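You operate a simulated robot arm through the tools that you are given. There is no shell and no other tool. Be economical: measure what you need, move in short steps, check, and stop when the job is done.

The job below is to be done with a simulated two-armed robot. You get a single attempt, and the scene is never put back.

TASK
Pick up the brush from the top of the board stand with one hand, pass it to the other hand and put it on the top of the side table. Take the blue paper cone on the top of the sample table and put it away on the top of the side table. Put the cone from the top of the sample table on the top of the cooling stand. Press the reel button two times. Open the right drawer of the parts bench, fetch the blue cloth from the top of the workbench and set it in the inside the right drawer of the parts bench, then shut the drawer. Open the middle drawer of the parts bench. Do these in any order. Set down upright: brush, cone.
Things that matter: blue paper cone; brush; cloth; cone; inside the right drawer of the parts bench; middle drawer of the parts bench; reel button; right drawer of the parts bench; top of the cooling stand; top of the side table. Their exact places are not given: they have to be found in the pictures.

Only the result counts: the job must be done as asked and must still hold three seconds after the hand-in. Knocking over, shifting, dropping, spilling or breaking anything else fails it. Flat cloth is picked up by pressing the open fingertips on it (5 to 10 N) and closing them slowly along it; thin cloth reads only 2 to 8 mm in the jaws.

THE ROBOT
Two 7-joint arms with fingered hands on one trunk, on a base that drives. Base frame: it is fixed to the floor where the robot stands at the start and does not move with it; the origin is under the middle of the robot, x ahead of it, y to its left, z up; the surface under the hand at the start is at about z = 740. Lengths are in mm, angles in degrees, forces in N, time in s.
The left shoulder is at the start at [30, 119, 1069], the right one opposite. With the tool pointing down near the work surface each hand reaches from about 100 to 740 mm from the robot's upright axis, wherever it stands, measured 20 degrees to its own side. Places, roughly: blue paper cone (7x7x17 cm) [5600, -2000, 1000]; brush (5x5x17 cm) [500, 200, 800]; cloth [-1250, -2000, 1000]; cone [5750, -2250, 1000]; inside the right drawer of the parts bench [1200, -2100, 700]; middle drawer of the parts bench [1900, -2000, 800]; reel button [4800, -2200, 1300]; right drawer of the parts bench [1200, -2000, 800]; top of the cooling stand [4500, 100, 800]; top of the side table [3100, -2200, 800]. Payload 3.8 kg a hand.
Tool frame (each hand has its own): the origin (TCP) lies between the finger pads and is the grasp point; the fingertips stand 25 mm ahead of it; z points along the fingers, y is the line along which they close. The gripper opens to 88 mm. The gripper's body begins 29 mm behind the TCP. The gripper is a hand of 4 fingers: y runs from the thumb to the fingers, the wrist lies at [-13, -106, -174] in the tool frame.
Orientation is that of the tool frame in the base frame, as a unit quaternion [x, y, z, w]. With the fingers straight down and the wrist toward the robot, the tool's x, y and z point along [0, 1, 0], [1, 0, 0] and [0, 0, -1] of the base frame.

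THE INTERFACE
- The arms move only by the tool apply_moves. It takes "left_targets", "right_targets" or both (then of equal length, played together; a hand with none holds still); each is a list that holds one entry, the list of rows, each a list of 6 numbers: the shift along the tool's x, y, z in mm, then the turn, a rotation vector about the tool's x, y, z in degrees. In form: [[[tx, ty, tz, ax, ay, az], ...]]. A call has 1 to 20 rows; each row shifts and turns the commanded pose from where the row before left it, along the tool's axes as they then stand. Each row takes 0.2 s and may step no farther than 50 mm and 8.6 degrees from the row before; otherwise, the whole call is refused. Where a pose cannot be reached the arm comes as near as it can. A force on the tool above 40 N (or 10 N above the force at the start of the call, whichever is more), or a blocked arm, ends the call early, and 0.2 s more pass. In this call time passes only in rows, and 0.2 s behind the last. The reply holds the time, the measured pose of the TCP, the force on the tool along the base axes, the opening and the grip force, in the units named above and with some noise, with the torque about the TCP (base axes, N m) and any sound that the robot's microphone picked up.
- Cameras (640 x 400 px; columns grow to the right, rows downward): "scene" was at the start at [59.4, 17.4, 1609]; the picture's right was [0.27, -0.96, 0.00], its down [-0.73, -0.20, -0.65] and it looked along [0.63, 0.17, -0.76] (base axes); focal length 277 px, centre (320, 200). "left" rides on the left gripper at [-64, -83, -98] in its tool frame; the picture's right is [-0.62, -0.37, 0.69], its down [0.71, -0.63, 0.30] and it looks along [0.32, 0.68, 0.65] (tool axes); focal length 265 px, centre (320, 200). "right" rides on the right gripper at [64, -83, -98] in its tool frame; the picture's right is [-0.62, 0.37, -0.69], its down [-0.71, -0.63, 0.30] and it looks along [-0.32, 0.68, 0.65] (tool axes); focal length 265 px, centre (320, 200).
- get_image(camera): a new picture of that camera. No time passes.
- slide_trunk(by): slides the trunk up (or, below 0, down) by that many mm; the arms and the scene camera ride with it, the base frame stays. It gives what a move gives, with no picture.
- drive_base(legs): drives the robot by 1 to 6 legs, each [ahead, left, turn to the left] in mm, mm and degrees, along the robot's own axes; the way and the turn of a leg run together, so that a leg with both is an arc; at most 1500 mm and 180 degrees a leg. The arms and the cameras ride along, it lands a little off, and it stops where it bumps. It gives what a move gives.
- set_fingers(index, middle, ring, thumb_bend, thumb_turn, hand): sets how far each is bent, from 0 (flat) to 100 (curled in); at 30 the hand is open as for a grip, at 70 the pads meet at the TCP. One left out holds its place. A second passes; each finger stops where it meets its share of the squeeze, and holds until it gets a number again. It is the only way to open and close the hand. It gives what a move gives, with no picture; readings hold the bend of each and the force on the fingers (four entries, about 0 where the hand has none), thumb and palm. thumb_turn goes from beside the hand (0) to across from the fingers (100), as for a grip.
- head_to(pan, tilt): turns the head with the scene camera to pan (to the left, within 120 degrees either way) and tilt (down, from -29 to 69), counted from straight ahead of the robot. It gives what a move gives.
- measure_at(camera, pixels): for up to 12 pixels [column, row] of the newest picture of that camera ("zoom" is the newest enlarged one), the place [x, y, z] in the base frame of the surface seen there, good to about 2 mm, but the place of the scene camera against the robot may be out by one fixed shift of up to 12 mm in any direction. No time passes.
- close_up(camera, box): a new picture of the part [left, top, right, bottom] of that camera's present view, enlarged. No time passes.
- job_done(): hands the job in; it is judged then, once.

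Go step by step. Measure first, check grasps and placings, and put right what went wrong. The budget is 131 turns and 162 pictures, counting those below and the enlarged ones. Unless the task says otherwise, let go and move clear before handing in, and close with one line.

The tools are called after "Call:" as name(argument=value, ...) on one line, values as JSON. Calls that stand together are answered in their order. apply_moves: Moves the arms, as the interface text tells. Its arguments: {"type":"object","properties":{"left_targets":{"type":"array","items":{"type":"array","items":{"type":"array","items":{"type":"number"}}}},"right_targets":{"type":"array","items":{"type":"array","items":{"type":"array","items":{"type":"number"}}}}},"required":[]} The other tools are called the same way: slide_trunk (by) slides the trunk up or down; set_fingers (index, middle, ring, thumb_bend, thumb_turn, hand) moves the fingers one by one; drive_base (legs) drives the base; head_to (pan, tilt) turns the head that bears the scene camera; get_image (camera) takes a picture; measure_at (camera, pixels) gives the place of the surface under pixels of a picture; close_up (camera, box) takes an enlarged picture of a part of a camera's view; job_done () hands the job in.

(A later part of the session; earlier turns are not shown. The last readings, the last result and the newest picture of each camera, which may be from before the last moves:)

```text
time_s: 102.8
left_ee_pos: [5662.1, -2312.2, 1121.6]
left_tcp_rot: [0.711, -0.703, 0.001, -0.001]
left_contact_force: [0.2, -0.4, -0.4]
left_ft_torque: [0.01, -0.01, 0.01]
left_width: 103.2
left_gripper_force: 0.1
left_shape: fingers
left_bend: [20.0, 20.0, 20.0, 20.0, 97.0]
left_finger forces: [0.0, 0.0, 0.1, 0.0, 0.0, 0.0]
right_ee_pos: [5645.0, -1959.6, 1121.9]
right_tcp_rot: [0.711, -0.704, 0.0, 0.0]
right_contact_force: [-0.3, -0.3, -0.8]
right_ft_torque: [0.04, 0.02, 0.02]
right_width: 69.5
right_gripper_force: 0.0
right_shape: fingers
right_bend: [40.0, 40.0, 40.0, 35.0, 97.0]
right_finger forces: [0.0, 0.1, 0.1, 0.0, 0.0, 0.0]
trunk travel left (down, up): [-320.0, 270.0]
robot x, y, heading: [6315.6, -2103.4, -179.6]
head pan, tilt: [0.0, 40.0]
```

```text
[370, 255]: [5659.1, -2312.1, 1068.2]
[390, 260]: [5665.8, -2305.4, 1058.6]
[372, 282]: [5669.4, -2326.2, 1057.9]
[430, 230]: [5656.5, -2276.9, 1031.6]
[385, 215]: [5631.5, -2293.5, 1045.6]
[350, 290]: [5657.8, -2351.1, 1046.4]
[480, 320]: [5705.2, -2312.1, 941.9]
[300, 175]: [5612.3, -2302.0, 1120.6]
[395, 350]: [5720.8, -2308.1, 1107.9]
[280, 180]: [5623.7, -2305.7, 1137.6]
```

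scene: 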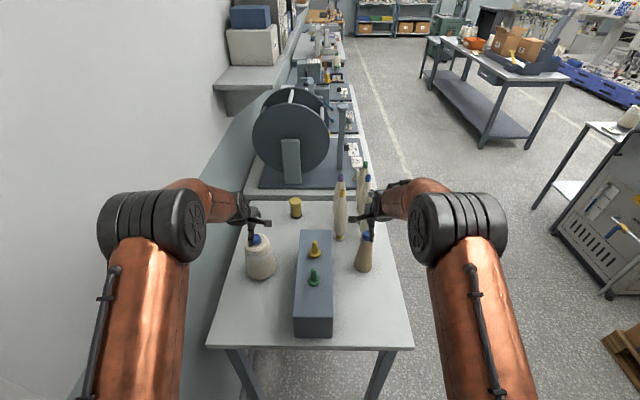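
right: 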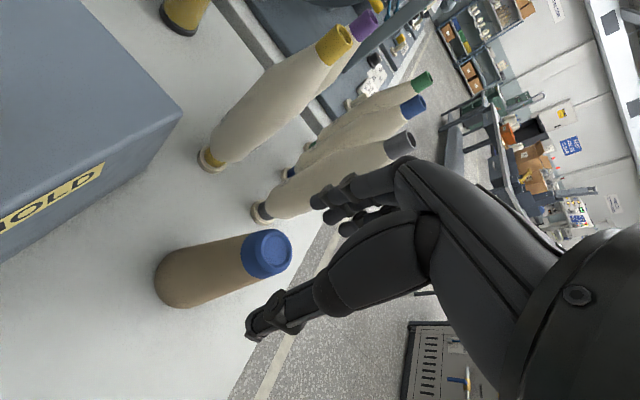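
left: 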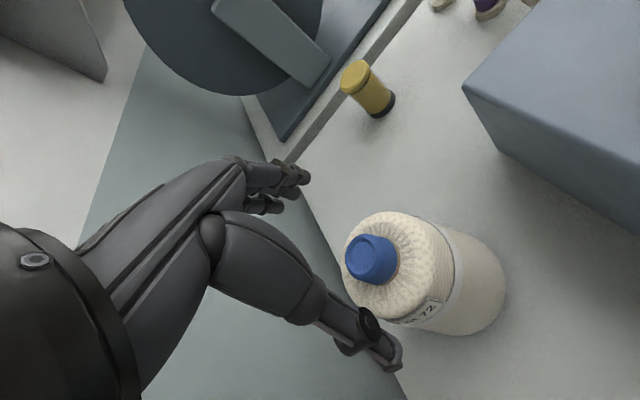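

Both hands are well centred, with about 70 mm clearance to the bobbins. I'll lower both to z of about 1047.

Call:
apply_moves(left_targets=[[[0, 4, 15, 0, 0, 0], [0, 0, 15, 0, 0, 0], [0, 0, 15, 0, 0, 0], [0, 0, 15, 0, 0, 0], [0, 0, 13, 0, 0, 0]]], right_targets=[[[0, 2, 15, 0, 0, 0], [0, 0, 15, 0, 0, 0], [0, 0, 15, 0, 0, 0], [0, 0, 15, 0, 0, 0], [0, 0, 15, 0, 0, 0]]])

Call:
get_image(camera="left")

Call:
get_image(camera="right")

```text
time_s: 104.0
left_ee_pos: [5657.9, -2313.3, 1047.3]
left_tcp_rot: [0.71, -0.704, 0.001, -0.001]
left_contact_force: [-1.0, -1.3, -0.8]
left_ft_torque: [0.01, 0.02, 0.05]
left_width: 103.2
left_gripper_force: 0.0
left_shape: fingers
left_bend: [20.0, 20.0, 20.0, 20.0, 97.0]
left_finger forces: [0.0, 0.0, 0.1, 0.0, 0.0, 0.0]
right_ee_pos: [5641.2, -1957.5, 1047.3]
right_tcp_rot: [0.71, -0.704, 0.001, 0.0]
right_contact_force: [0.3, 0.2, -0.3]
right_ft_torque: [0.01, -0.03, -0.02]
right_width: 69.5
right_gripper_force: 0.0
right_shape: fingers
right_bend: [40.0, 40.0, 40.0, 35.0, 97.0]
right_finger forces: [0.1, 0.0, 0.1, 0.0, 0.0, 0.0]
trunk travel left (down, up): [-320.0, 270.0]
robot x, y, heading: [6314.9, -2107.3, -179.6]
head pan, tilt: [0.0, 40.0]
```

```text
110 pictures are left
```

left: 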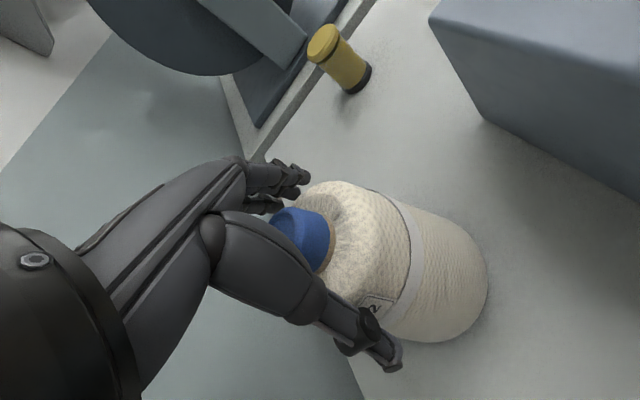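

```text
109 pictures are left
```

right: 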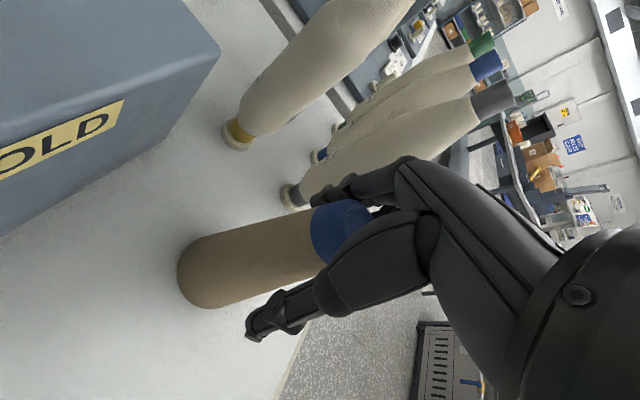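

Call:
set_fingers(hand="left", index=40, middle=40, ring=40, thumb_bend=40)

Call:
set_fingers(hand="right", index=58, middle=58, ring=58, thumb_bend=58)

Call:
get_image(camera="left")

Call:
get_image(camera="right")

```text
time_s: 105.0
left_ee_pos: [5656.4, -2312.5, 1047.6]
left_tcp_rot: [0.711, -0.704, 0.0, 0.0]
left_contact_force: [-3.0, -0.5, 4.6]
left_ft_torque: [0.0, 0.19, 0.0]
left_width: 77.4
left_gripper_force: 7.2
left_shape: fingers
left_bend: [34.0, 36.0, 39.0, 34.0, 97.0]
left_finger forces: [5.1, 3.1, 0.6, 0.0, 5.5, 0.0]
right_ee_pos: [5641.7, -1957.7, 1047.4]
right_tcp_rot: [0.711, -0.703, 0.0, 0.001]
right_contact_force: [-0.1, 1.1, 0.1]
right_ft_torque: [-0.01, -0.01, 0.02]
right_width: 69.3
right_gripper_force: 0.0
right_shape: fingers
right_bend: [40.0, 40.0, 40.0, 35.0, 97.0]
right_finger forces: [0.0, 0.1, 0.1, 0.0, 0.1, 0.0]
trunk travel left (down, up): [-320.0, 270.0]
robot x, y, heading: [6313.8, -2104.2, -179.5]
head pan, tilt: [0.0, 40.0]
```

```text
time_s: 106.0
left_ee_pos: [5657.5, -2313.5, 1047.9]
left_tcp_rot: [0.711, -0.703, 0.0, 0.001]
left_contact_force: [-2.6, 0.5, 6.7]
left_ft_torque: [-0.06, 0.25, -0.05]
left_width: 77.1
left_gripper_force: 7.5
left_shape: fingers
left_bend: [34.0, 36.0, 39.0, 34.0, 97.0]
left_finger forces: [5.6, 3.4, 0.8, 0.0, 5.5, 0.0]
right_ee_pos: [5641.4, -1957.5, 1047.0]
right_tcp_rot: [0.71, -0.704, 0.0, 0.0]
right_contact_force: [0.3, 0.6, 0.3]
right_ft_torque: [0.01, -0.01, 0.0]
right_width: 33.3
right_gripper_force: 2.2
right_shape: fingers
right_bend: [55.0, 56.0, 57.0, 53.0, 97.0]
right_finger forces: [1.3, 1.2, 0.0, 0.1, 2.8, 0.0]
trunk travel left (down, up): [-320.0, 270.0]
robot x, y, heading: [6313.7, -2105.1, -179.4]
head pan, tilt: [0.0, 40.0]
```

```text
108 pictures are left
```

left: 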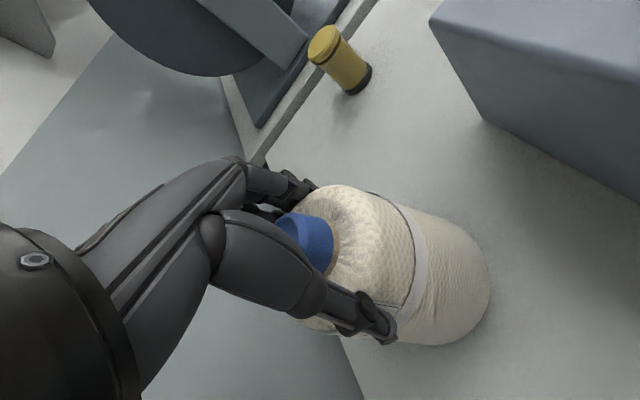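

```text
107 pictures are left
```

right: 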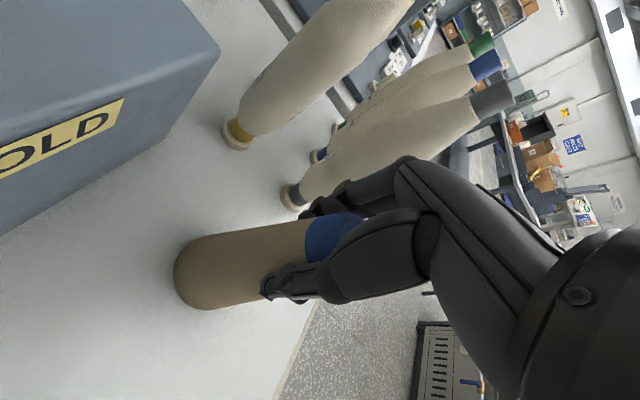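

Call:
set_fingers(hand="left", index=55, middle=58, ring=60, thumb_bend=55)

Call:
set_fingers(hand="right", index=65, middle=67, ring=67, thumb_bend=62)

Call:
get_image(camera="left")

Call:
get_image(camera="right")

```text
time_s: 107.0
left_ee_pos: [5657.9, -2313.1, 1049.0]
left_tcp_rot: [0.711, -0.703, 0.0, 0.0]
left_contact_force: [-3.1, -1.3, 6.1]
left_ft_torque: [-0.08, 0.45, 0.01]
left_width: 74.5
left_gripper_force: 21.6
left_shape: fingers
left_bend: [42.0, 45.0, 50.0, 33.0, 94.0]
left_finger forces: [8.0, 9.1, 6.6, 0.0, 19.3, 0.1]
right_ee_pos: [5642.9, -1958.5, 1047.9]
right_tcp_rot: [0.711, -0.703, 0.0, 0.0]
right_contact_force: [-0.1, 0.5, 0.5]
right_ft_torque: [-0.01, 0.02, 0.02]
right_width: 33.4
right_gripper_force: 2.2
right_shape: fingers
right_bend: [55.0, 56.0, 57.0, 53.0, 97.0]
right_finger forces: [1.3, 1.2, 0.0, 0.0, 2.7, 0.0]
trunk travel left (down, up): [-320.0, 270.0]
robot x, y, heading: [6316.6, -2107.8, -179.5]
head pan, tilt: [0.0, 40.0]
```

```text
time_s: 108.0
left_ee_pos: [5657.5, -2314.3, 1049.3]
left_tcp_rot: [0.712, -0.702, 0.0, 0.0]
left_contact_force: [-3.4, -2.3, 7.4]
left_ft_torque: [-0.11, 0.43, 0.01]
left_width: 74.3
left_gripper_force: 21.6
left_shape: fingers
left_bend: [42.0, 45.0, 50.0, 33.0, 94.0]
left_finger forces: [8.0, 9.2, 6.7, 0.0, 19.2, 0.0]
right_ee_pos: [5642.5, -1959.2, 1046.6]
right_tcp_rot: [0.71, -0.704, 0.0, -0.001]
right_contact_force: [-0.2, -0.4, 0.5]
right_ft_torque: [0.0, -0.04, 0.02]
right_width: 31.9
right_gripper_force: 8.3
right_shape: fingers
right_bend: [58.0, 61.0, 67.0, 53.0, 96.0]
right_finger forces: [3.5, 4.6, 0.1, 0.0, 8.7, 0.1]
trunk travel left (down, up): [-320.0, 270.0]
robot x, y, heading: [6320.3, -2104.9, -179.4]
head pan, tilt: [0.0, 40.0]
```

```text
106 pictures are left
```

left: 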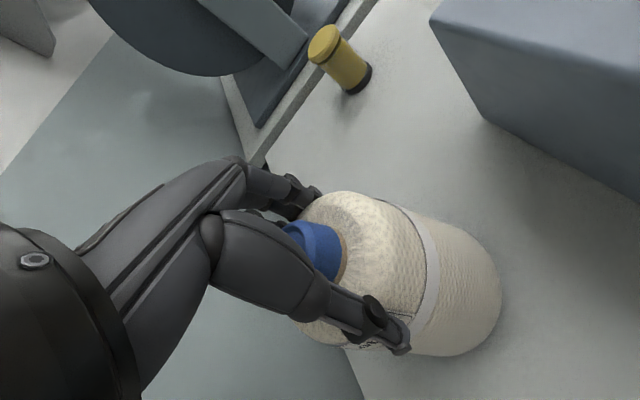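

```text
105 pictures are left
```

right: 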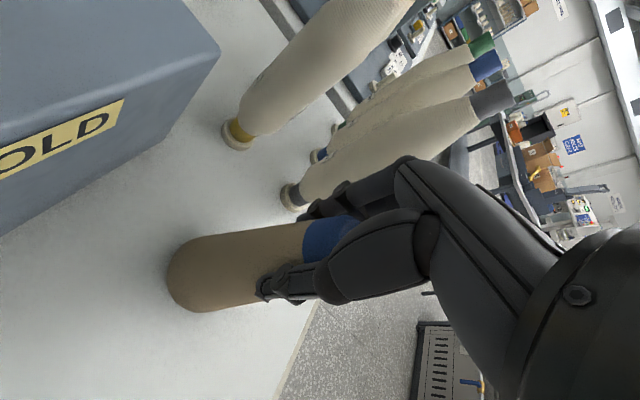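

Both grips are firm (left about 22 N, right about 8 N). I'll do a gentle test lift.

Call:
apply_moves(left_targets=[[[0, 0, -5, 0, 0, 0], [0, 0, -10, 0, 0, 0], [0, 0, -15, 0, 0, 0]]], right_targets=[[[0, 0, -5, 0, 0, 0], [0, 0, -10, 0, 0, 0], [0, 0, -15, 0, 0, 0]]])

Call:
get_image(camera="left")

Call:
get_image(camera="right")

```text
time_s: 108.8
left_ee_pos: [5659.0, -2313.1, 1078.1]
left_tcp_rot: [0.71, -0.704, 0.0, -0.001]
left_contact_force: [0.4, -0.3, -3.9]
left_ft_torque: [0.01, 0.05, 0.01]
left_width: 74.3
left_gripper_force: 20.2
left_shape: fingers
left_bend: [44.0, 47.0, 51.0, 32.0, 94.0]
left_finger forces: [6.8, 7.7, 5.4, 0.0, 20.4, 0.0]
right_ee_pos: [5641.4, -1959.5, 1077.6]
right_tcp_rot: [0.711, -0.703, 0.001, 0.0]
right_contact_force: [-0.3, -0.4, -0.5]
right_ft_torque: [-0.02, 0.0, -0.01]
right_width: 31.7
right_gripper_force: 8.3
right_shape: fingers
right_bend: [58.0, 61.0, 67.0, 53.0, 96.0]
right_finger forces: [3.4, 4.7, 0.0, 0.0, 8.8, 0.0]
trunk travel left (down, up): [-320.0, 270.0]
robot x, y, heading: [6316.3, -2105.5, -179.5]
head pan, tilt: [0.0, 40.0]
```

```text
104 pictures are left
```

left: 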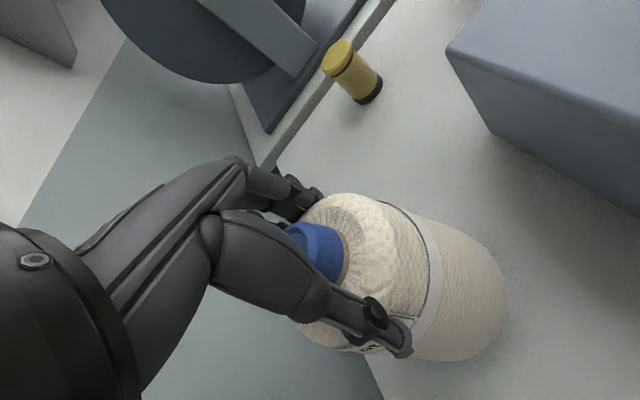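

```text
103 pictures are left
```

right: 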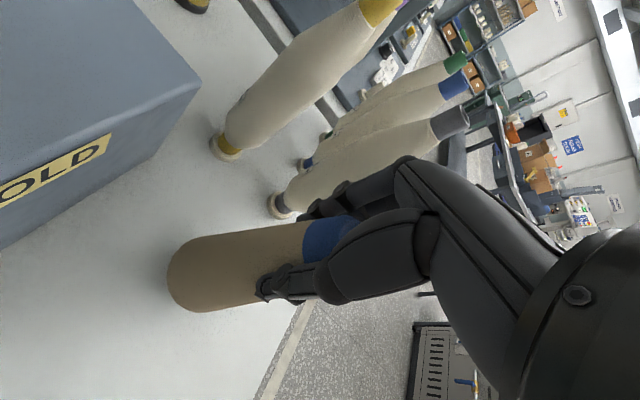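

Both came up cleanly. I'll lift higher, pull them in over clear space and back the base away.

Call:
apply_moves(left_targets=[[[0, 0, -30, 0, 0, 0], [0, 0, -30, 0, 0, 0], [0, 0, -30, 0, 0, 0], [0, 0, -30, 0, 0, 0], [0, -30, 0, 0, 0, 0], [0, -30, 0, 0, 0, 0], [0, -30, 0, 0, 0, 0], [0, -30, 0, 0, 0, 0], [0, -30, 0, 0, 0, 0], [0, -30, 0, 0, 0, 0], [0, -30, 0, 0, 0, 0], [0, -30, 0, 0, 0, 0]]], right_targets=[[[0, 0, -30, 0, 0, 0], [0, 0, -30, 0, 0, 0], [0, 0, -30, 0, 0, 0], [0, 0, -30, 0, 0, 0], [0, -30, 0, 0, 0, 0], [0, -30, 0, 0, 0, 0], [0, -30, 0, 0, 0, 0], [0, -30, 0, 0, 0, 0], [0, -30, 0, 0, 0, 0], [0, -30, 0, 0, 0, 0], [0, -30, 0, 0, 0, 0], [0, -30, 0, 0, 0, 0]]])

Call:
drive_base(legs=[[-150, 0, 0], [0, -1150, 0]])

Call:
head_to(pan=-35, tilt=20)

Call:
get_image(camera="scene")

Call:
get_image(camera="left")

```text
time_s: 111.3
left_ee_pos: [5899.2, -2309.4, 1199.0]
left_tcp_rot: [0.71, -0.704, 0.0, 0.001]
left_contact_force: [0.9, -0.2, -2.7]
left_ft_torque: [0.03, 0.06, -0.02]
left_width: 73.8
left_gripper_force: 19.7
left_shape: fingers
left_bend: [44.0, 47.0, 51.0, 32.0, 94.0]
left_finger forces: [6.8, 7.6, 5.5, 0.0, 19.9, 0.0]
right_ee_pos: [5883.5, -1956.8, 1196.1]
right_tcp_rot: [0.711, -0.703, 0.0, 0.001]
right_contact_force: [0.0, -0.9, 0.1]
right_ft_torque: [-0.01, 0.03, 0.01]
right_width: 31.5
right_gripper_force: 8.0
right_shape: fingers
right_bend: [58.0, 61.0, 67.0, 53.0, 96.0]
right_finger forces: [3.6, 4.7, 0.1, 0.0, 8.5, 0.1]
trunk travel left (down, up): [-320.0, 270.0]
robot x, y, heading: [6317.4, -2107.7, -179.1]
head pan, tilt: [0.0, 40.0]
```

```text
time_s: 118.2
left_ee_pos: [6041.2, -1149.6, 1198.0]
left_tcp_rot: [-0.707, 0.707, 0.0, 0.0]
left_contact_force: [0.5, -0.7, -3.4]
left_ft_torque: [0.03, 0.01, -0.02]
left_width: 73.8
left_gripper_force: 19.6
left_shape: fingers
left_bend: [44.0, 47.0, 51.0, 32.0, 94.0]
left_finger forces: [6.8, 7.5, 5.5, 0.0, 19.8, 0.0]
right_ee_pos: [6029.4, -797.6, 1196.2]
right_tcp_rot: [-0.706, 0.708, 0.0, 0.001]
right_contact_force: [-0.9, -0.7, -0.3]
right_ft_torque: [0.01, -0.01, 0.01]
right_width: 31.5
right_gripper_force: 8.1
right_shape: fingers
right_bend: [58.0, 61.0, 67.0, 53.0, 96.0]
right_finger forces: [3.6, 4.7, 0.1, 0.0, 8.5, 0.0]
trunk travel left (down, up): [-320.0, 270.0]
robot x, y, heading: [6462.3, -951.6, 179.7]
head pan, tilt: [0.0, 40.0]
```

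```text
time_s: 119.2
left_ee_pos: [6040.3, -1151.8, 1197.5]
left_tcp_rot: [-0.707, 0.708, 0.0, 0.0]
left_contact_force: [-0.8, 1.2, -4.0]
left_ft_torque: [-0.01, 0.08, 0.0]
left_width: 73.9
left_gripper_force: 19.7
left_shape: fingers
left_bend: [44.0, 47.0, 51.0, 32.0, 94.0]
left_finger forces: [6.8, 7.5, 5.5, 0.0, 19.8, 0.0]
right_ee_pos: [6028.1, -797.3, 1196.3]
right_tcp_rot: [-0.706, 0.708, 0.0, 0.0]
right_contact_force: [-1.2, 0.9, -0.8]
right_ft_torque: [0.01, 0.02, 0.01]
right_width: 31.8
right_gripper_force: 8.2
right_shape: fingers
right_bend: [58.0, 61.0, 67.0, 53.0, 96.0]
right_finger forces: [3.7, 4.6, 0.1, 0.1, 8.6, 0.0]
trunk travel left (down, up): [-320.0, 270.0]
robot x, y, heading: [6461.2, -948.5, 179.7]
head pan, tilt: [-35.0, 20.0]
```

```text
102 pictures are left
```

scene: 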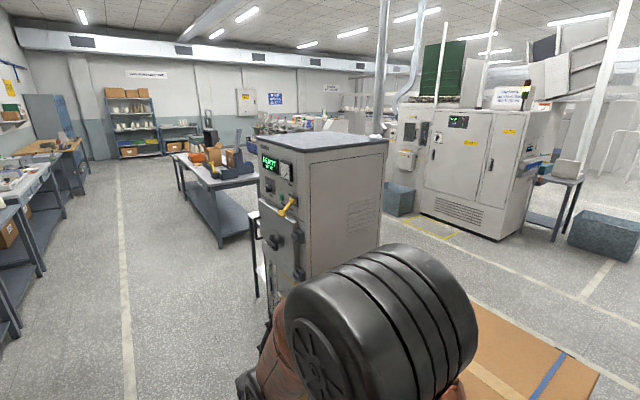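

```text
101 pictures are left
```

left: 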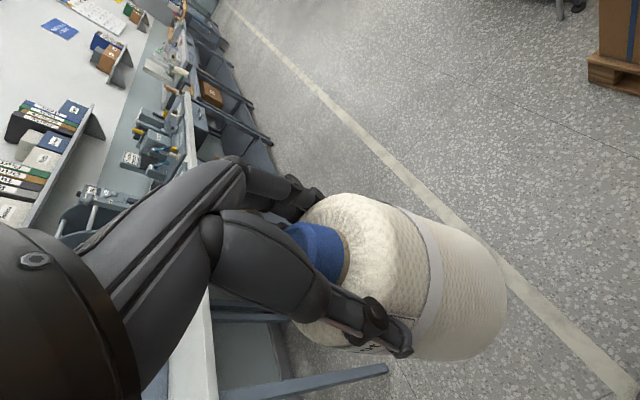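

The cabinet is ahead on the right and the small stand is just beyond it. I'll measure the clearances before driving past.

Call:
measure_at(camera="scene", pixels=[[259, 145], [308, 155], [388, 140], [251, 215], [255, 290], [276, 300], [180, 160], [220, 240], [470, 300], [590, 370], [130, 390]])

```text
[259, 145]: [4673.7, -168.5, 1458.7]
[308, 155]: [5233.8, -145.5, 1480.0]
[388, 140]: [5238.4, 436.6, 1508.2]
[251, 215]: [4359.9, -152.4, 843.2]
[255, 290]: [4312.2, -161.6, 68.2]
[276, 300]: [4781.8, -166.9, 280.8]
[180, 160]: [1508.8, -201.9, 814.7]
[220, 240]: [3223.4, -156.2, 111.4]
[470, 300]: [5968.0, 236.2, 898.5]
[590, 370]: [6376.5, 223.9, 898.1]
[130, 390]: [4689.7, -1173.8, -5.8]
```

Call:
drive_base(legs=[[900, 0, 0], [900, 0, 0], [0, 0, -89.7]])

Call:
head_to(pan=10, tilt=35)

Call:
get_image(camera="scene")

Call:
get_image(camera="left")

```text
time_s: 132.3
left_ee_pos: [4410.1, -538.0, 1197.0]
left_tcp_rot: [-0.002, 1.0, -0.001, 0.0]
left_contact_force: [0.5, 0.0, -3.6]
left_ft_torque: [0.04, -0.01, 0.03]
left_width: 73.8
left_gripper_force: 18.1
left_shape: fingers
left_bend: [45.0, 48.0, 52.0, 32.0, 94.0]
left_finger forces: [6.6, 7.3, 5.4, 0.0, 18.9, 0.0]
right_ee_pos: [4763.7, -523.2, 1196.9]
right_tcp_rot: [-0.004, 1.0, 0.001, 0.0]
right_contact_force: [-0.4, -0.6, 0.1]
right_ft_torque: [0.0, -0.01, -0.03]
right_width: 31.2
right_gripper_force: 7.9
right_shape: fingers
right_bend: [58.0, 61.0, 67.0, 53.0, 96.0]
right_finger forces: [3.4, 4.6, 0.0, 0.0, 8.1, 0.0]
trunk travel left (down, up): [-320.0, 270.0]
robot x, y, heading: [4614.3, -958.5, 90.3]
head pan, tilt: [-35.0, 20.0]
```

```text
time_s: 133.4
left_ee_pos: [4410.9, -538.5, 1197.8]
left_tcp_rot: [-0.003, 1.0, -0.001, 0.0]
left_contact_force: [1.3, 0.2, -3.5]
left_ft_torque: [0.03, -0.01, -0.03]
left_width: 73.3
left_gripper_force: 19.1
left_shape: fingers
left_bend: [45.0, 48.0, 52.0, 32.0, 94.0]
left_finger forces: [6.4, 7.3, 5.4, 0.0, 18.9, 0.1]
right_ee_pos: [4762.0, -524.2, 1196.7]
right_tcp_rot: [-0.004, 1.0, 0.0, 0.0]
right_contact_force: [-0.4, -0.3, -0.1]
right_ft_torque: [-0.01, -0.01, 0.01]
right_width: 31.4
right_gripper_force: 8.1
right_shape: fingers
right_bend: [58.0, 61.0, 67.0, 53.0, 96.0]
right_finger forces: [3.3, 4.5, 0.0, 0.0, 8.1, 0.1]
trunk travel left (down, up): [-320.0, 270.0]
robot x, y, heading: [4612.5, -954.4, 90.1]
head pan, tilt: [10.0, 35.0]
```

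```text
100 pictures are left
```

scene: 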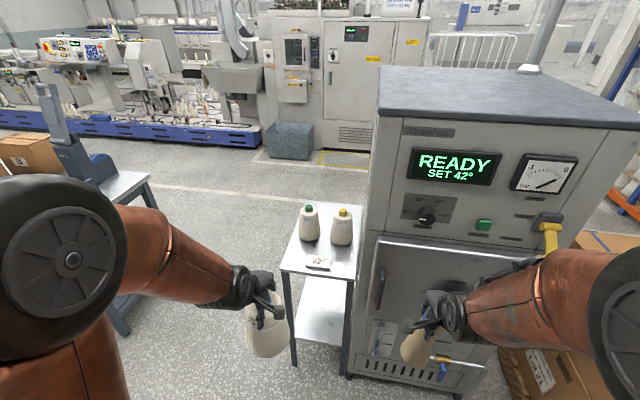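

```text
99 pictures are left
```

left: 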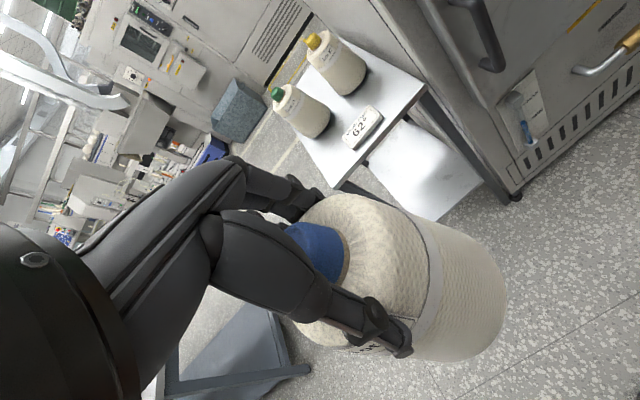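

The cooling stand holds two cones (309,223) and (342,227) and a tag (318,263). I'll measure the free space.

Call:
close_up(camera="scene", box=[270, 190, 380, 290])

Call:
measure_at(camera="zoom", pixels=[[65, 320], [320, 345], [480, 350], [150, 40], [230, 300], [225, 200], [410, 210], [410, 270], [200, 270], [320, 60], [330, 290], [500, 60]])

Call:
measure_at(camera="left", pixels=[[312, 130], [350, 85], [340, 170], [360, 128], [420, 90], [325, 160], [365, 40], [280, 92]])

```text
4.00 times, centred on (325, 240) of scene
```

zoom: 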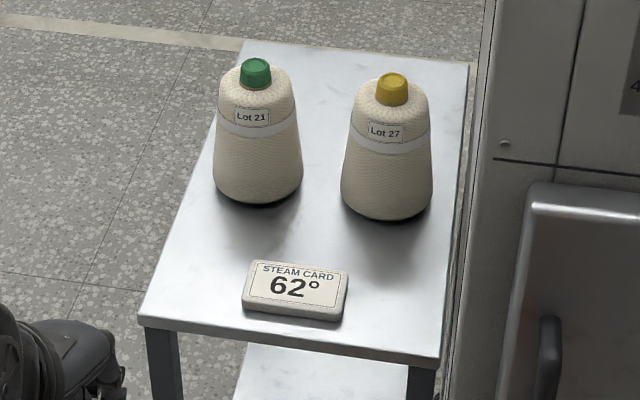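

```text
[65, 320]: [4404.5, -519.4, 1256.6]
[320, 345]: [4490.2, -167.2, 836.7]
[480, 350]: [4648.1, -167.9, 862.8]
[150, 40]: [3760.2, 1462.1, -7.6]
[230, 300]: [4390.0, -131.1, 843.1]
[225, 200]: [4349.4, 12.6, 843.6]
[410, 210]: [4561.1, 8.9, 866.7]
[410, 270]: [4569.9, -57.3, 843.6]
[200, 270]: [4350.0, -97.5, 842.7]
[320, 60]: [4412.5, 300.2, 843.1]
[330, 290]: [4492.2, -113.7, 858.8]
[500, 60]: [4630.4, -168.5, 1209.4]
```

```text
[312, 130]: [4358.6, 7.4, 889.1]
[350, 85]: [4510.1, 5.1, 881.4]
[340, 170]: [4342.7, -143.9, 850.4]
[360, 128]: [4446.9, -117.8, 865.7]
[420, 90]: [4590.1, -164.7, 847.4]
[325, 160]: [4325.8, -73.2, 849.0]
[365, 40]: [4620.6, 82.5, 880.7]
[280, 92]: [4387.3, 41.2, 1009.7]
```

Call:
measure_at(camera="zoom", pixels=[[145, 318], [440, 350], [190, 215], [178, 240], [245, 300], [345, 310], [455, 250], [258, 265], [348, 275]])

Call:
close_up(camera="left", box=[260, 20, 460, 200])

Call:
measure_at(camera="zoom", pixels=[[265, 545], [150, 400], [205, 470], [275, 420], [310, 450], [360, 345], [400, 370], [525, 280], [170, 380], [220, 375]])

```text
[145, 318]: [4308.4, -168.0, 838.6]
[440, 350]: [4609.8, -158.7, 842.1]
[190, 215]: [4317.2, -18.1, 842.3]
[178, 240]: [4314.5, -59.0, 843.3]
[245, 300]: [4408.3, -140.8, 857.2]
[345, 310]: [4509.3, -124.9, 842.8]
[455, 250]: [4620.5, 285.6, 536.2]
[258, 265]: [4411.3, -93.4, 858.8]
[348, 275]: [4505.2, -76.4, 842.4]
```

```text
2.22 times, centred on (360, 110) of left
```

zoom: 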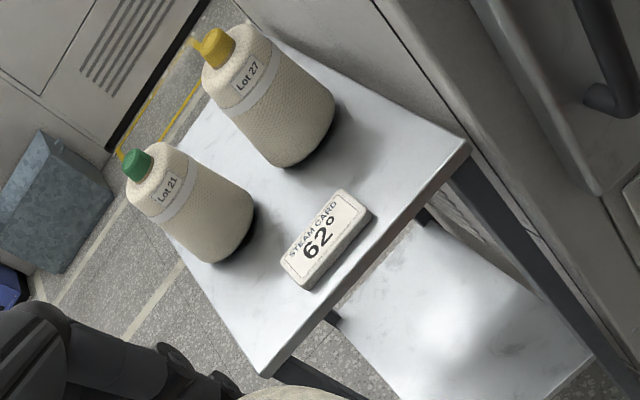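

```text
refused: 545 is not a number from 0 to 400
```

The free pocket is between the tag (back edge y of about -77) and the two cones. I'll refine the cone positions and the held cone's offset.

Call:
measure_at(camera="zoom", pixels=[[135, 160], [215, 40], [245, 240], [190, 255], [320, 130], [285, 160], [210, 180], [310, 80], [370, 210], [345, 190], [290, 275], [235, 255]])

Call:
measure_at(camera="left", pixels=[[330, 240], [320, 235], [360, 215], [460, 250], [480, 330], [440, 355], [400, 220], [490, 270]])

Call:
measure_at(camera="scene", pixels=[[265, 335], [252, 335], [278, 335], [265, 352], [265, 315]])

```text
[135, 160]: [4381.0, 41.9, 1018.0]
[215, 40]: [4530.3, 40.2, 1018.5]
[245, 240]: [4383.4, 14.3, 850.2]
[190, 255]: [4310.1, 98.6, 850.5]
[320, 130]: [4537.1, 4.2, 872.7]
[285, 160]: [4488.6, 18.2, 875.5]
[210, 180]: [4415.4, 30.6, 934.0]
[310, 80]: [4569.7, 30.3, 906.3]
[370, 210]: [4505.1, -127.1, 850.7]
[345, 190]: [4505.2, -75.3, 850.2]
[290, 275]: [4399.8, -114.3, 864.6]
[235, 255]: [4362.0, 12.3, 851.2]
```

```text
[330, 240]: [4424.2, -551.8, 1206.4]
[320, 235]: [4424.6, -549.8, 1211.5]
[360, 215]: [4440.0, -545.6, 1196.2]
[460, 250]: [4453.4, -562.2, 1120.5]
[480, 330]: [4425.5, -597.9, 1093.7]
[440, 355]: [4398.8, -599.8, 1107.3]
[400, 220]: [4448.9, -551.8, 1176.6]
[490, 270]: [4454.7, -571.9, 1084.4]
```

```text
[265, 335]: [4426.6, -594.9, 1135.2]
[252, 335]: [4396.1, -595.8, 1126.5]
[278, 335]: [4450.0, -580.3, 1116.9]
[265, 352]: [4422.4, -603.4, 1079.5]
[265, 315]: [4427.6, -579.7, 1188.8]
```

The gap between the cones is too tight from the front, but the rear half of the stand (y of about 110 to 330) is free. I'll approach from the stand's left side and first check the floor there.

Call:
measure_at(camera="scene", pixels=[[150, 180], [125, 330], [100, 190], [200, 240], [290, 130], [265, 150], [235, 215]])

Call:
drive_base(legs=[[0, 0, -90], [-770, 0, 0]])

Call:
head_to(pan=50, tilt=30)

Call:
get_image(camera="scene")

```text
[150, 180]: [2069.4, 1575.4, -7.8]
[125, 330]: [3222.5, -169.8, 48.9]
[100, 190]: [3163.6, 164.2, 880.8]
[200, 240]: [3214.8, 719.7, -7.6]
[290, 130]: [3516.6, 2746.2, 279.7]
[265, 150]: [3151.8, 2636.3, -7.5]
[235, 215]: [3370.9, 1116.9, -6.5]
```

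```text
time_s: 141.4
left_ee_pos: [4270.3, -763.0, 1198.1]
left_tcp_rot: [0.703, 0.711, 0.0, 0.001]
left_contact_force: [0.2, 0.3, -3.6]
left_ft_torque: [-0.01, -0.01, 0.0]
left_width: 73.1
left_gripper_force: 18.4
left_shape: fingers
left_bend: [45.0, 48.0, 52.0, 32.0, 94.0]
left_finger forces: [6.3, 7.1, 5.2, 0.1, 18.3, 0.0]
right_ee_pos: [4287.2, -1115.6, 1196.6]
right_tcp_rot: [0.703, 0.712, 0.0, 0.0]
right_contact_force: [0.3, -0.8, -0.5]
right_ft_torque: [0.03, 0.03, -0.03]
right_width: 30.7
right_gripper_force: 8.0
right_shape: fingers
right_bend: [59.0, 61.0, 67.0, 53.0, 96.0]
right_finger forces: [3.4, 4.4, 0.1, 0.1, 7.8, 0.0]
trunk travel left (down, up): [-320.0, 270.0]
robot x, y, heading: [3850.1, -971.2, 0.7]
head pan, tilt: [10.0, 35.0]
```

```text
time_s: 142.4
left_ee_pos: [4268.2, -763.1, 1198.2]
left_tcp_rot: [0.702, 0.712, 0.0, -0.001]
left_contact_force: [-0.2, -0.3, -3.2]
left_ft_torque: [0.02, -0.07, -0.02]
left_width: 73.4
left_gripper_force: 18.2
left_shape: fingers
left_bend: [45.0, 48.0, 52.0, 32.0, 94.0]
left_finger forces: [6.2, 7.1, 5.2, 0.0, 18.2, 0.1]
right_ee_pos: [4285.6, -1115.3, 1196.1]
right_tcp_rot: [0.702, 0.712, 0.0, 0.0]
right_contact_force: [0.0, 0.2, -0.5]
right_ft_torque: [-0.01, -0.02, -0.02]
right_width: 31.1
right_gripper_force: 7.5
right_shape: fingers
right_bend: [59.0, 61.0, 67.0, 53.0, 96.0]
right_finger forces: [3.3, 4.4, 0.0, 0.0, 7.8, 0.0]
trunk travel left (down, up): [-320.0, 270.0]
robot x, y, heading: [3848.7, -967.6, 1.1]
head pan, tilt: [50.0, 30.0]
```

```text
96 pictures are left
```

scene: 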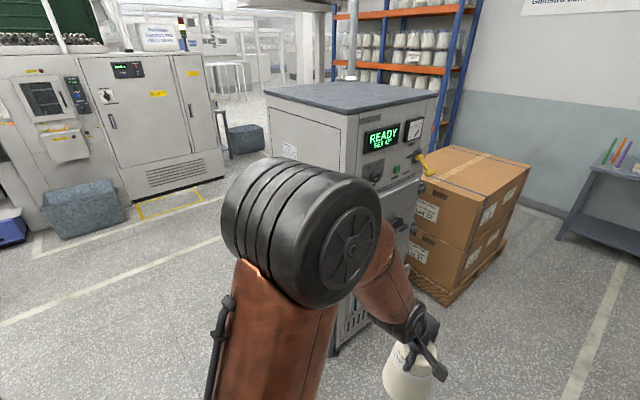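

The floor left of the stand is clear, and the bench ends at x of about 3230. I'll slide left to y of about 15.

Call:
drive_base(legs=[[0, 0, -1], [-10, 980, 0]])

Call:
head_to(pan=0, tilt=45)

Call:
get_image(camera="scene")

Call:
get_image(camera="left")

```text
time_s: 147.9
left_ee_pos: [4277.8, 217.9, 1196.9]
left_tcp_rot: [0.714, 0.7, -0.001, 0.0]
left_contact_force: [0.0, 0.0, -3.7]
left_ft_torque: [-0.02, -0.08, 0.0]
left_width: 73.0
left_gripper_force: 18.3
left_shape: fingers
left_bend: [45.0, 48.0, 52.0, 32.0, 94.0]
left_finger forces: [6.2, 7.2, 5.4, 0.0, 18.3, 0.0]
right_ee_pos: [4283.2, -134.1, 1196.9]
right_tcp_rot: [0.714, 0.7, 0.0, 0.001]
right_contact_force: [0.7, 0.5, -0.2]
right_ft_torque: [0.0, -0.01, 0.0]
right_width: 30.9
right_gripper_force: 7.7
right_shape: fingers
right_bend: [59.0, 61.0, 67.0, 53.0, 96.0]
right_finger forces: [3.5, 4.3, 0.1, 0.1, 7.7, 0.0]
trunk travel left (down, up): [-320.0, 270.0]
robot x, y, heading: [3854.6, 24.6, -1.2]
head pan, tilt: [50.0, 30.0]
```

```text
time_s: 149.1
left_ee_pos: [4277.6, 217.3, 1198.4]
left_tcp_rot: [0.714, 0.7, -0.001, -0.002]
left_contact_force: [-0.3, -0.8, -3.8]
left_ft_torque: [-0.04, -0.03, 0.0]
left_width: 73.1
left_gripper_force: 18.7
left_shape: fingers
left_bend: [45.0, 48.0, 52.0, 32.0, 94.0]
left_finger forces: [6.3, 7.2, 5.3, 0.0, 18.2, 0.0]
right_ee_pos: [4282.5, -133.5, 1196.1]
right_tcp_rot: [0.714, 0.7, 0.0, -0.001]
right_contact_force: [-0.3, -1.1, -0.2]
right_ft_torque: [0.01, 0.01, 0.0]
right_width: 30.8
right_gripper_force: 7.5
right_shape: fingers
right_bend: [59.0, 61.0, 67.0, 53.0, 96.0]
right_finger forces: [3.4, 4.4, 0.1, 0.0, 7.9, 0.0]
trunk travel left (down, up): [-320.0, 270.0]
robot x, y, heading: [3852.3, 26.1, -0.9]
head pan, tilt: [0.0, 45.0]
```

```text
95 pictures are left
```

scene: 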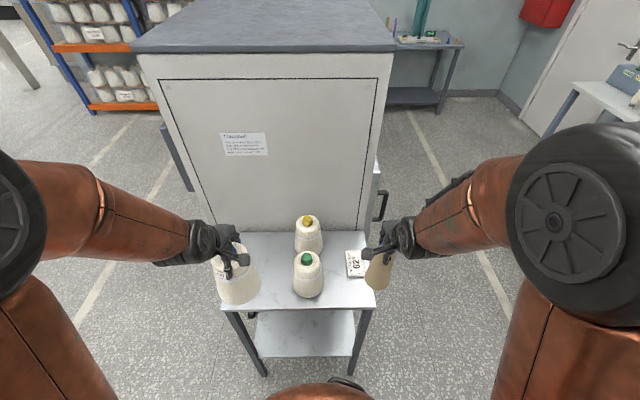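

```text
94 pictures are left
```

left: 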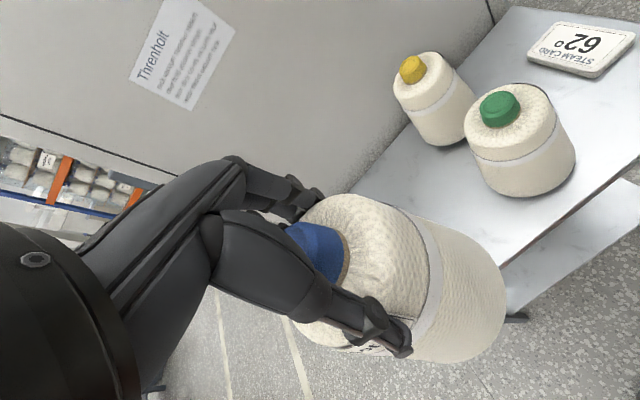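

Call:
measure_at(camera="scene", pixels=[[222, 309], [375, 305], [266, 290], [280, 240], [250, 245], [307, 258], [306, 292], [246, 236], [270, 270], [295, 300]])

Call:
measure_at(camera="left", pixels=[[400, 180], [480, 220], [440, 180], [370, 180], [500, 110], [510, 180], [520, 245], [360, 190]])

```text
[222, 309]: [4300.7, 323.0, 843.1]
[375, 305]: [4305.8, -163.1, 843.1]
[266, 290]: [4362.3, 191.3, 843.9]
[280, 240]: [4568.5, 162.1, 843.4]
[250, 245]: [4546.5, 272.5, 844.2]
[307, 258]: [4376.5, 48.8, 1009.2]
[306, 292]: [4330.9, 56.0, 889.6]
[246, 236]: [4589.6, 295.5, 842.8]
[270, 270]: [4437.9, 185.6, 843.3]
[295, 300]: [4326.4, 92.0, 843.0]
```

```text
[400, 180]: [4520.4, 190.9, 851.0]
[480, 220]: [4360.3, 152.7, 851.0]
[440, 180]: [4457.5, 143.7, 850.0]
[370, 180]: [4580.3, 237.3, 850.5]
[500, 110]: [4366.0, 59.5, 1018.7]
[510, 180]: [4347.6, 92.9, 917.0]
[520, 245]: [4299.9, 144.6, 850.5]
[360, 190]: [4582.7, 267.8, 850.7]
```

The target is (4440,213) on the clear rear half. I'll extend and then lower to just above the surface.

Call:
apply_moves(left_targets=[[[0, 32.4, 0, 0, 0, 0], [0, 32.4, 0, 0, 0, 0], [0, 32.4, 0, 0, 0, 0], [0, 32.4, 0, 0, 0, 0], [0, 32.4, 0, 0, 0, 0], [0, 0, 30, 0, 0, 0], [0, 0, 30, 0, 0, 0], [0, 0, 30, 0, 0, 0], [0, 0, 30, 0, 0, 0], [0, 0, 30, 0, 0, 0], [0, 0, 20, 0, 0, 0], [0, 0, 14, 0, 0, 0]]])

Call:
get_image(camera="left")

Call:
get_image(camera="scene")

```text
time_s: 151.7
left_ee_pos: [4441.0, 214.9, 1013.6]
left_tcp_rot: [0.714, 0.701, 0.0, 0.001]
left_contact_force: [-0.2, 0.0, -3.0]
left_ft_torque: [-0.01, -0.03, 0.05]
left_width: 72.8
left_gripper_force: 17.5
left_shape: fingers
left_bend: [45.0, 48.0, 52.0, 32.0, 94.0]
left_finger forces: [6.2, 7.0, 5.2, 0.0, 17.9, 0.1]
right_ee_pos: [4283.8, -134.6, 1197.3]
right_tcp_rot: [0.714, 0.7, 0.0, 0.0]
right_contact_force: [0.0, 0.4, -0.6]
right_ft_torque: [-0.02, -0.04, -0.05]
right_width: 30.9
right_gripper_force: 8.0
right_shape: fingers
right_bend: [59.0, 61.0, 67.0, 53.0, 96.0]
right_finger forces: [3.4, 4.4, 0.0, 0.0, 7.8, 0.0]
trunk travel left (down, up): [-320.0, 270.0]
robot x, y, heading: [3853.0, 27.1, -0.9]
head pan, tilt: [0.0, 45.0]
```

```text
93 pictures are left
```

left: 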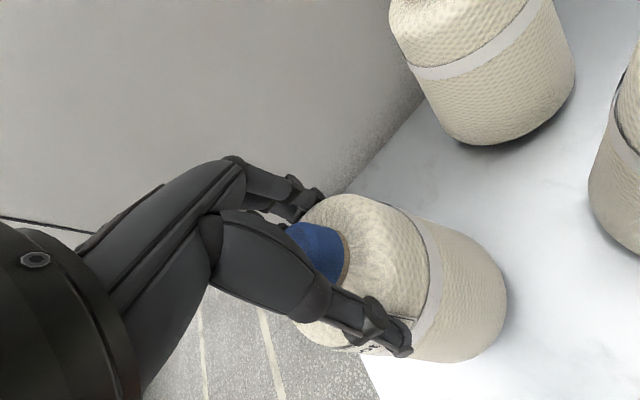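

```text
92 pictures are left
```

scene: 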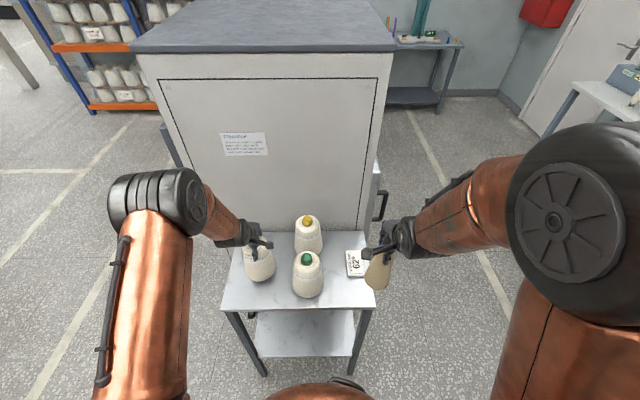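

Nearly down. I'll creep until there is contact.

Call:
apply_moves(left_targets=[[[0, 0, 5, 0, 0, 0], [0, 0, 4, 0, 0, 0], [0, 0, 2, 0, 0, 0], [0, 0, 2, 0, 0, 0]]])

```text
time_s: 152.7
left_ee_pos: [4439.9, 214.8, 1000.6]
left_tcp_rot: [0.714, 0.7, 0.0, -0.001]
left_contact_force: [0.5, -0.7, -3.3]
left_ft_torque: [0.02, -0.04, 0.0]
left_width: 73.1
left_gripper_force: 18.4
left_shape: fingers
left_bend: [45.0, 48.0, 52.0, 32.0, 94.0]
left_finger forces: [6.2, 7.1, 5.4, 0.1, 17.9, 0.1]
right_ee_pos: [4284.0, -135.1, 1196.6]
right_tcp_rot: [0.714, 0.7, 0.0, 0.0]
right_contact_force: [-1.1, -0.1, -0.6]
right_ft_torque: [-0.03, -0.03, -0.02]
right_width: 30.7
right_gripper_force: 7.6
right_shape: fingers
right_bend: [59.0, 61.0, 67.0, 53.0, 96.0]
right_finger forces: [3.4, 4.4, 0.0, 0.1, 7.7, 0.1]
trunk travel left (down, up): [-320.0, 270.0]
robot x, y, heading: [3851.3, 26.1, -1.2]
head pan, tilt: [0.0, 45.0]
```

Call:
apply_moves(left_targets=[[[0, 0, 2, 0, 0, 0], [0, 0, 1.5, 0, 0, 0], [0, 0, 1, 0, 0, 0]]])

Call:
close_up(camera="scene", box=[210, 220, 330, 320])

```text
time_s: 153.5
left_ee_pos: [4439.4, 215.3, 999.0]
left_tcp_rot: [0.714, 0.7, 0.001, 0.002]
left_contact_force: [-2.8, 2.2, 18.2]
left_ft_torque: [0.09, -0.03, 0.03]
left_width: 73.6
left_gripper_force: 20.7
left_shape: fingers
left_bend: [46.0, 48.0, 52.0, 32.0, 94.0]
left_finger forces: [6.0, 7.4, 6.0, 0.1, 22.1, 0.0]
right_ee_pos: [4281.6, -135.0, 1198.2]
right_tcp_rot: [0.714, 0.7, 0.0, 0.001]
right_contact_force: [-0.6, 0.2, -0.3]
right_ft_torque: [-0.01, 0.0, 0.0]
right_width: 30.7
right_gripper_force: 7.7
right_shape: fingers
right_bend: [59.0, 61.0, 67.0, 53.0, 96.0]
right_finger forces: [3.4, 4.4, 0.1, 0.0, 7.8, 0.1]
trunk travel left (down, up): [-320.0, 270.0]
robot x, y, heading: [3851.5, 25.1, -1.1]
head pan, tilt: [0.0, 45.0]
```

```text
4.00 times, centred on (270, 270) of scene
```

zoom: 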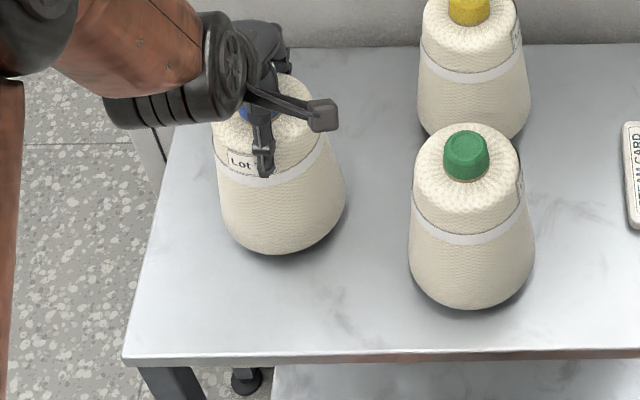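

The cone is down. I'll release it and raise the hand.

Call:
set_fingers(hand="left", index=28, middle=28, ring=28, thumb_bend=28)

Call:
set_fingers(hand="left", index=18, middle=18, ring=18, thumb_bend=18)

Call:
apply_moves(left_targets=[[[0, 0, -10, 0, 0, 0], [0, 0, -20, 0, 0, 0], [0, 0, -30, 0, 0, 0], [0, 0, -40, 0, 0, 0], [0, 0, -40, 0, 0, 0], [0, 0, -40, 0, 0, 0], [0, -40, -20, 0, 0, 0], [0, -45, 0, 0, 0, 0], [0, -45, 0, 0, 0, 0], [0, -45, 0, 0, 0, 0]]])

Call:
get_image(camera="scene")

```text
time_s: 154.5
left_ee_pos: [4438.6, 214.4, 995.2]
left_tcp_rot: [0.713, 0.701, 0.0, 0.0]
left_contact_force: [-1.9, -0.1, 2.9]
left_ft_torque: [-0.02, 0.12, 0.03]
left_width: 92.6
left_gripper_force: 2.5
left_shape: fingers
left_bend: [28.0, 28.0, 28.0, 23.0, 97.0]
left_finger forces: [0.0, 0.0, 0.1, 0.0, 3.4, 0.1]
right_ee_pos: [4283.0, -136.2, 1196.5]
right_tcp_rot: [0.715, 0.699, 0.001, 0.001]
right_contact_force: [0.2, 1.1, 0.1]
right_ft_torque: [0.0, 0.01, 0.01]
right_width: 30.8
right_gripper_force: 8.1
right_shape: fingers
right_bend: [59.0, 61.0, 67.0, 53.0, 96.0]
right_finger forces: [3.4, 4.4, 0.0, 0.0, 7.8, 0.0]
trunk travel left (down, up): [-320.0, 270.0]
robot x, y, heading: [3852.8, 23.3, -1.1]
head pan, tilt: [0.0, 45.0]
```

```text
time_s: 155.5
left_ee_pos: [4439.4, 213.6, 996.2]
left_tcp_rot: [0.715, 0.7, 0.0, -0.001]
left_contact_force: [-1.0, -0.2, 0.0]
left_ft_torque: [0.0, 0.06, 0.01]
left_width: 107.9
left_gripper_force: 0.6
left_shape: fingers
left_bend: [18.0, 18.0, 18.0, 17.0, 97.0]
left_finger forces: [0.1, 0.0, 0.0, 0.0, 0.7, 0.0]
right_ee_pos: [4283.2, -134.5, 1195.9]
right_tcp_rot: [0.714, 0.7, 0.0, 0.001]
right_contact_force: [0.1, -0.8, 0.0]
right_ft_torque: [0.01, -0.02, -0.01]
right_width: 31.0
right_gripper_force: 7.4
right_shape: fingers
right_bend: [59.0, 61.0, 67.0, 53.0, 96.0]
right_finger forces: [3.4, 4.4, 0.1, 0.0, 7.7, 0.0]
trunk travel left (down, up): [-320.0, 270.0]
robot x, y, heading: [3852.9, 24.0, -1.0]
head pan, tilt: [0.0, 45.0]
```

```text
time_s: 157.7
left_ee_pos: [4259.2, 220.3, 1196.0]
left_tcp_rot: [0.714, 0.7, 0.0, 0.001]
left_contact_force: [0.9, 0.2, -0.1]
left_ft_torque: [0.04, 0.01, 0.01]
left_width: 107.6
left_gripper_force: 0.1
left_shape: fingers
left_bend: [18.0, 18.0, 18.0, 18.0, 97.0]
left_finger forces: [0.1, 0.0, 0.0, 0.1, 0.1, 0.0]
right_ee_pos: [4281.9, -135.4, 1197.4]
right_tcp_rot: [0.714, 0.7, 0.001, 0.0]
right_contact_force: [-0.4, -0.3, -0.3]
right_ft_torque: [0.02, 0.02, -0.03]
right_width: 31.1
right_gripper_force: 7.6
right_shape: fingers
right_bend: [59.0, 61.0, 67.0, 53.0, 96.0]
right_finger forces: [3.4, 4.5, 0.1, 0.1, 7.8, 0.1]
trunk travel left (down, up): [-320.0, 270.0]
robot x, y, heading: [3850.5, 27.7, -1.3]
head pan, tilt: [0.0, 45.0]
```

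```text
90 pictures are left
```

scene: 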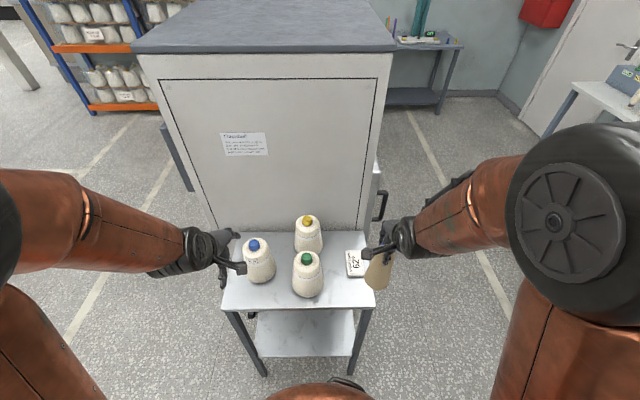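

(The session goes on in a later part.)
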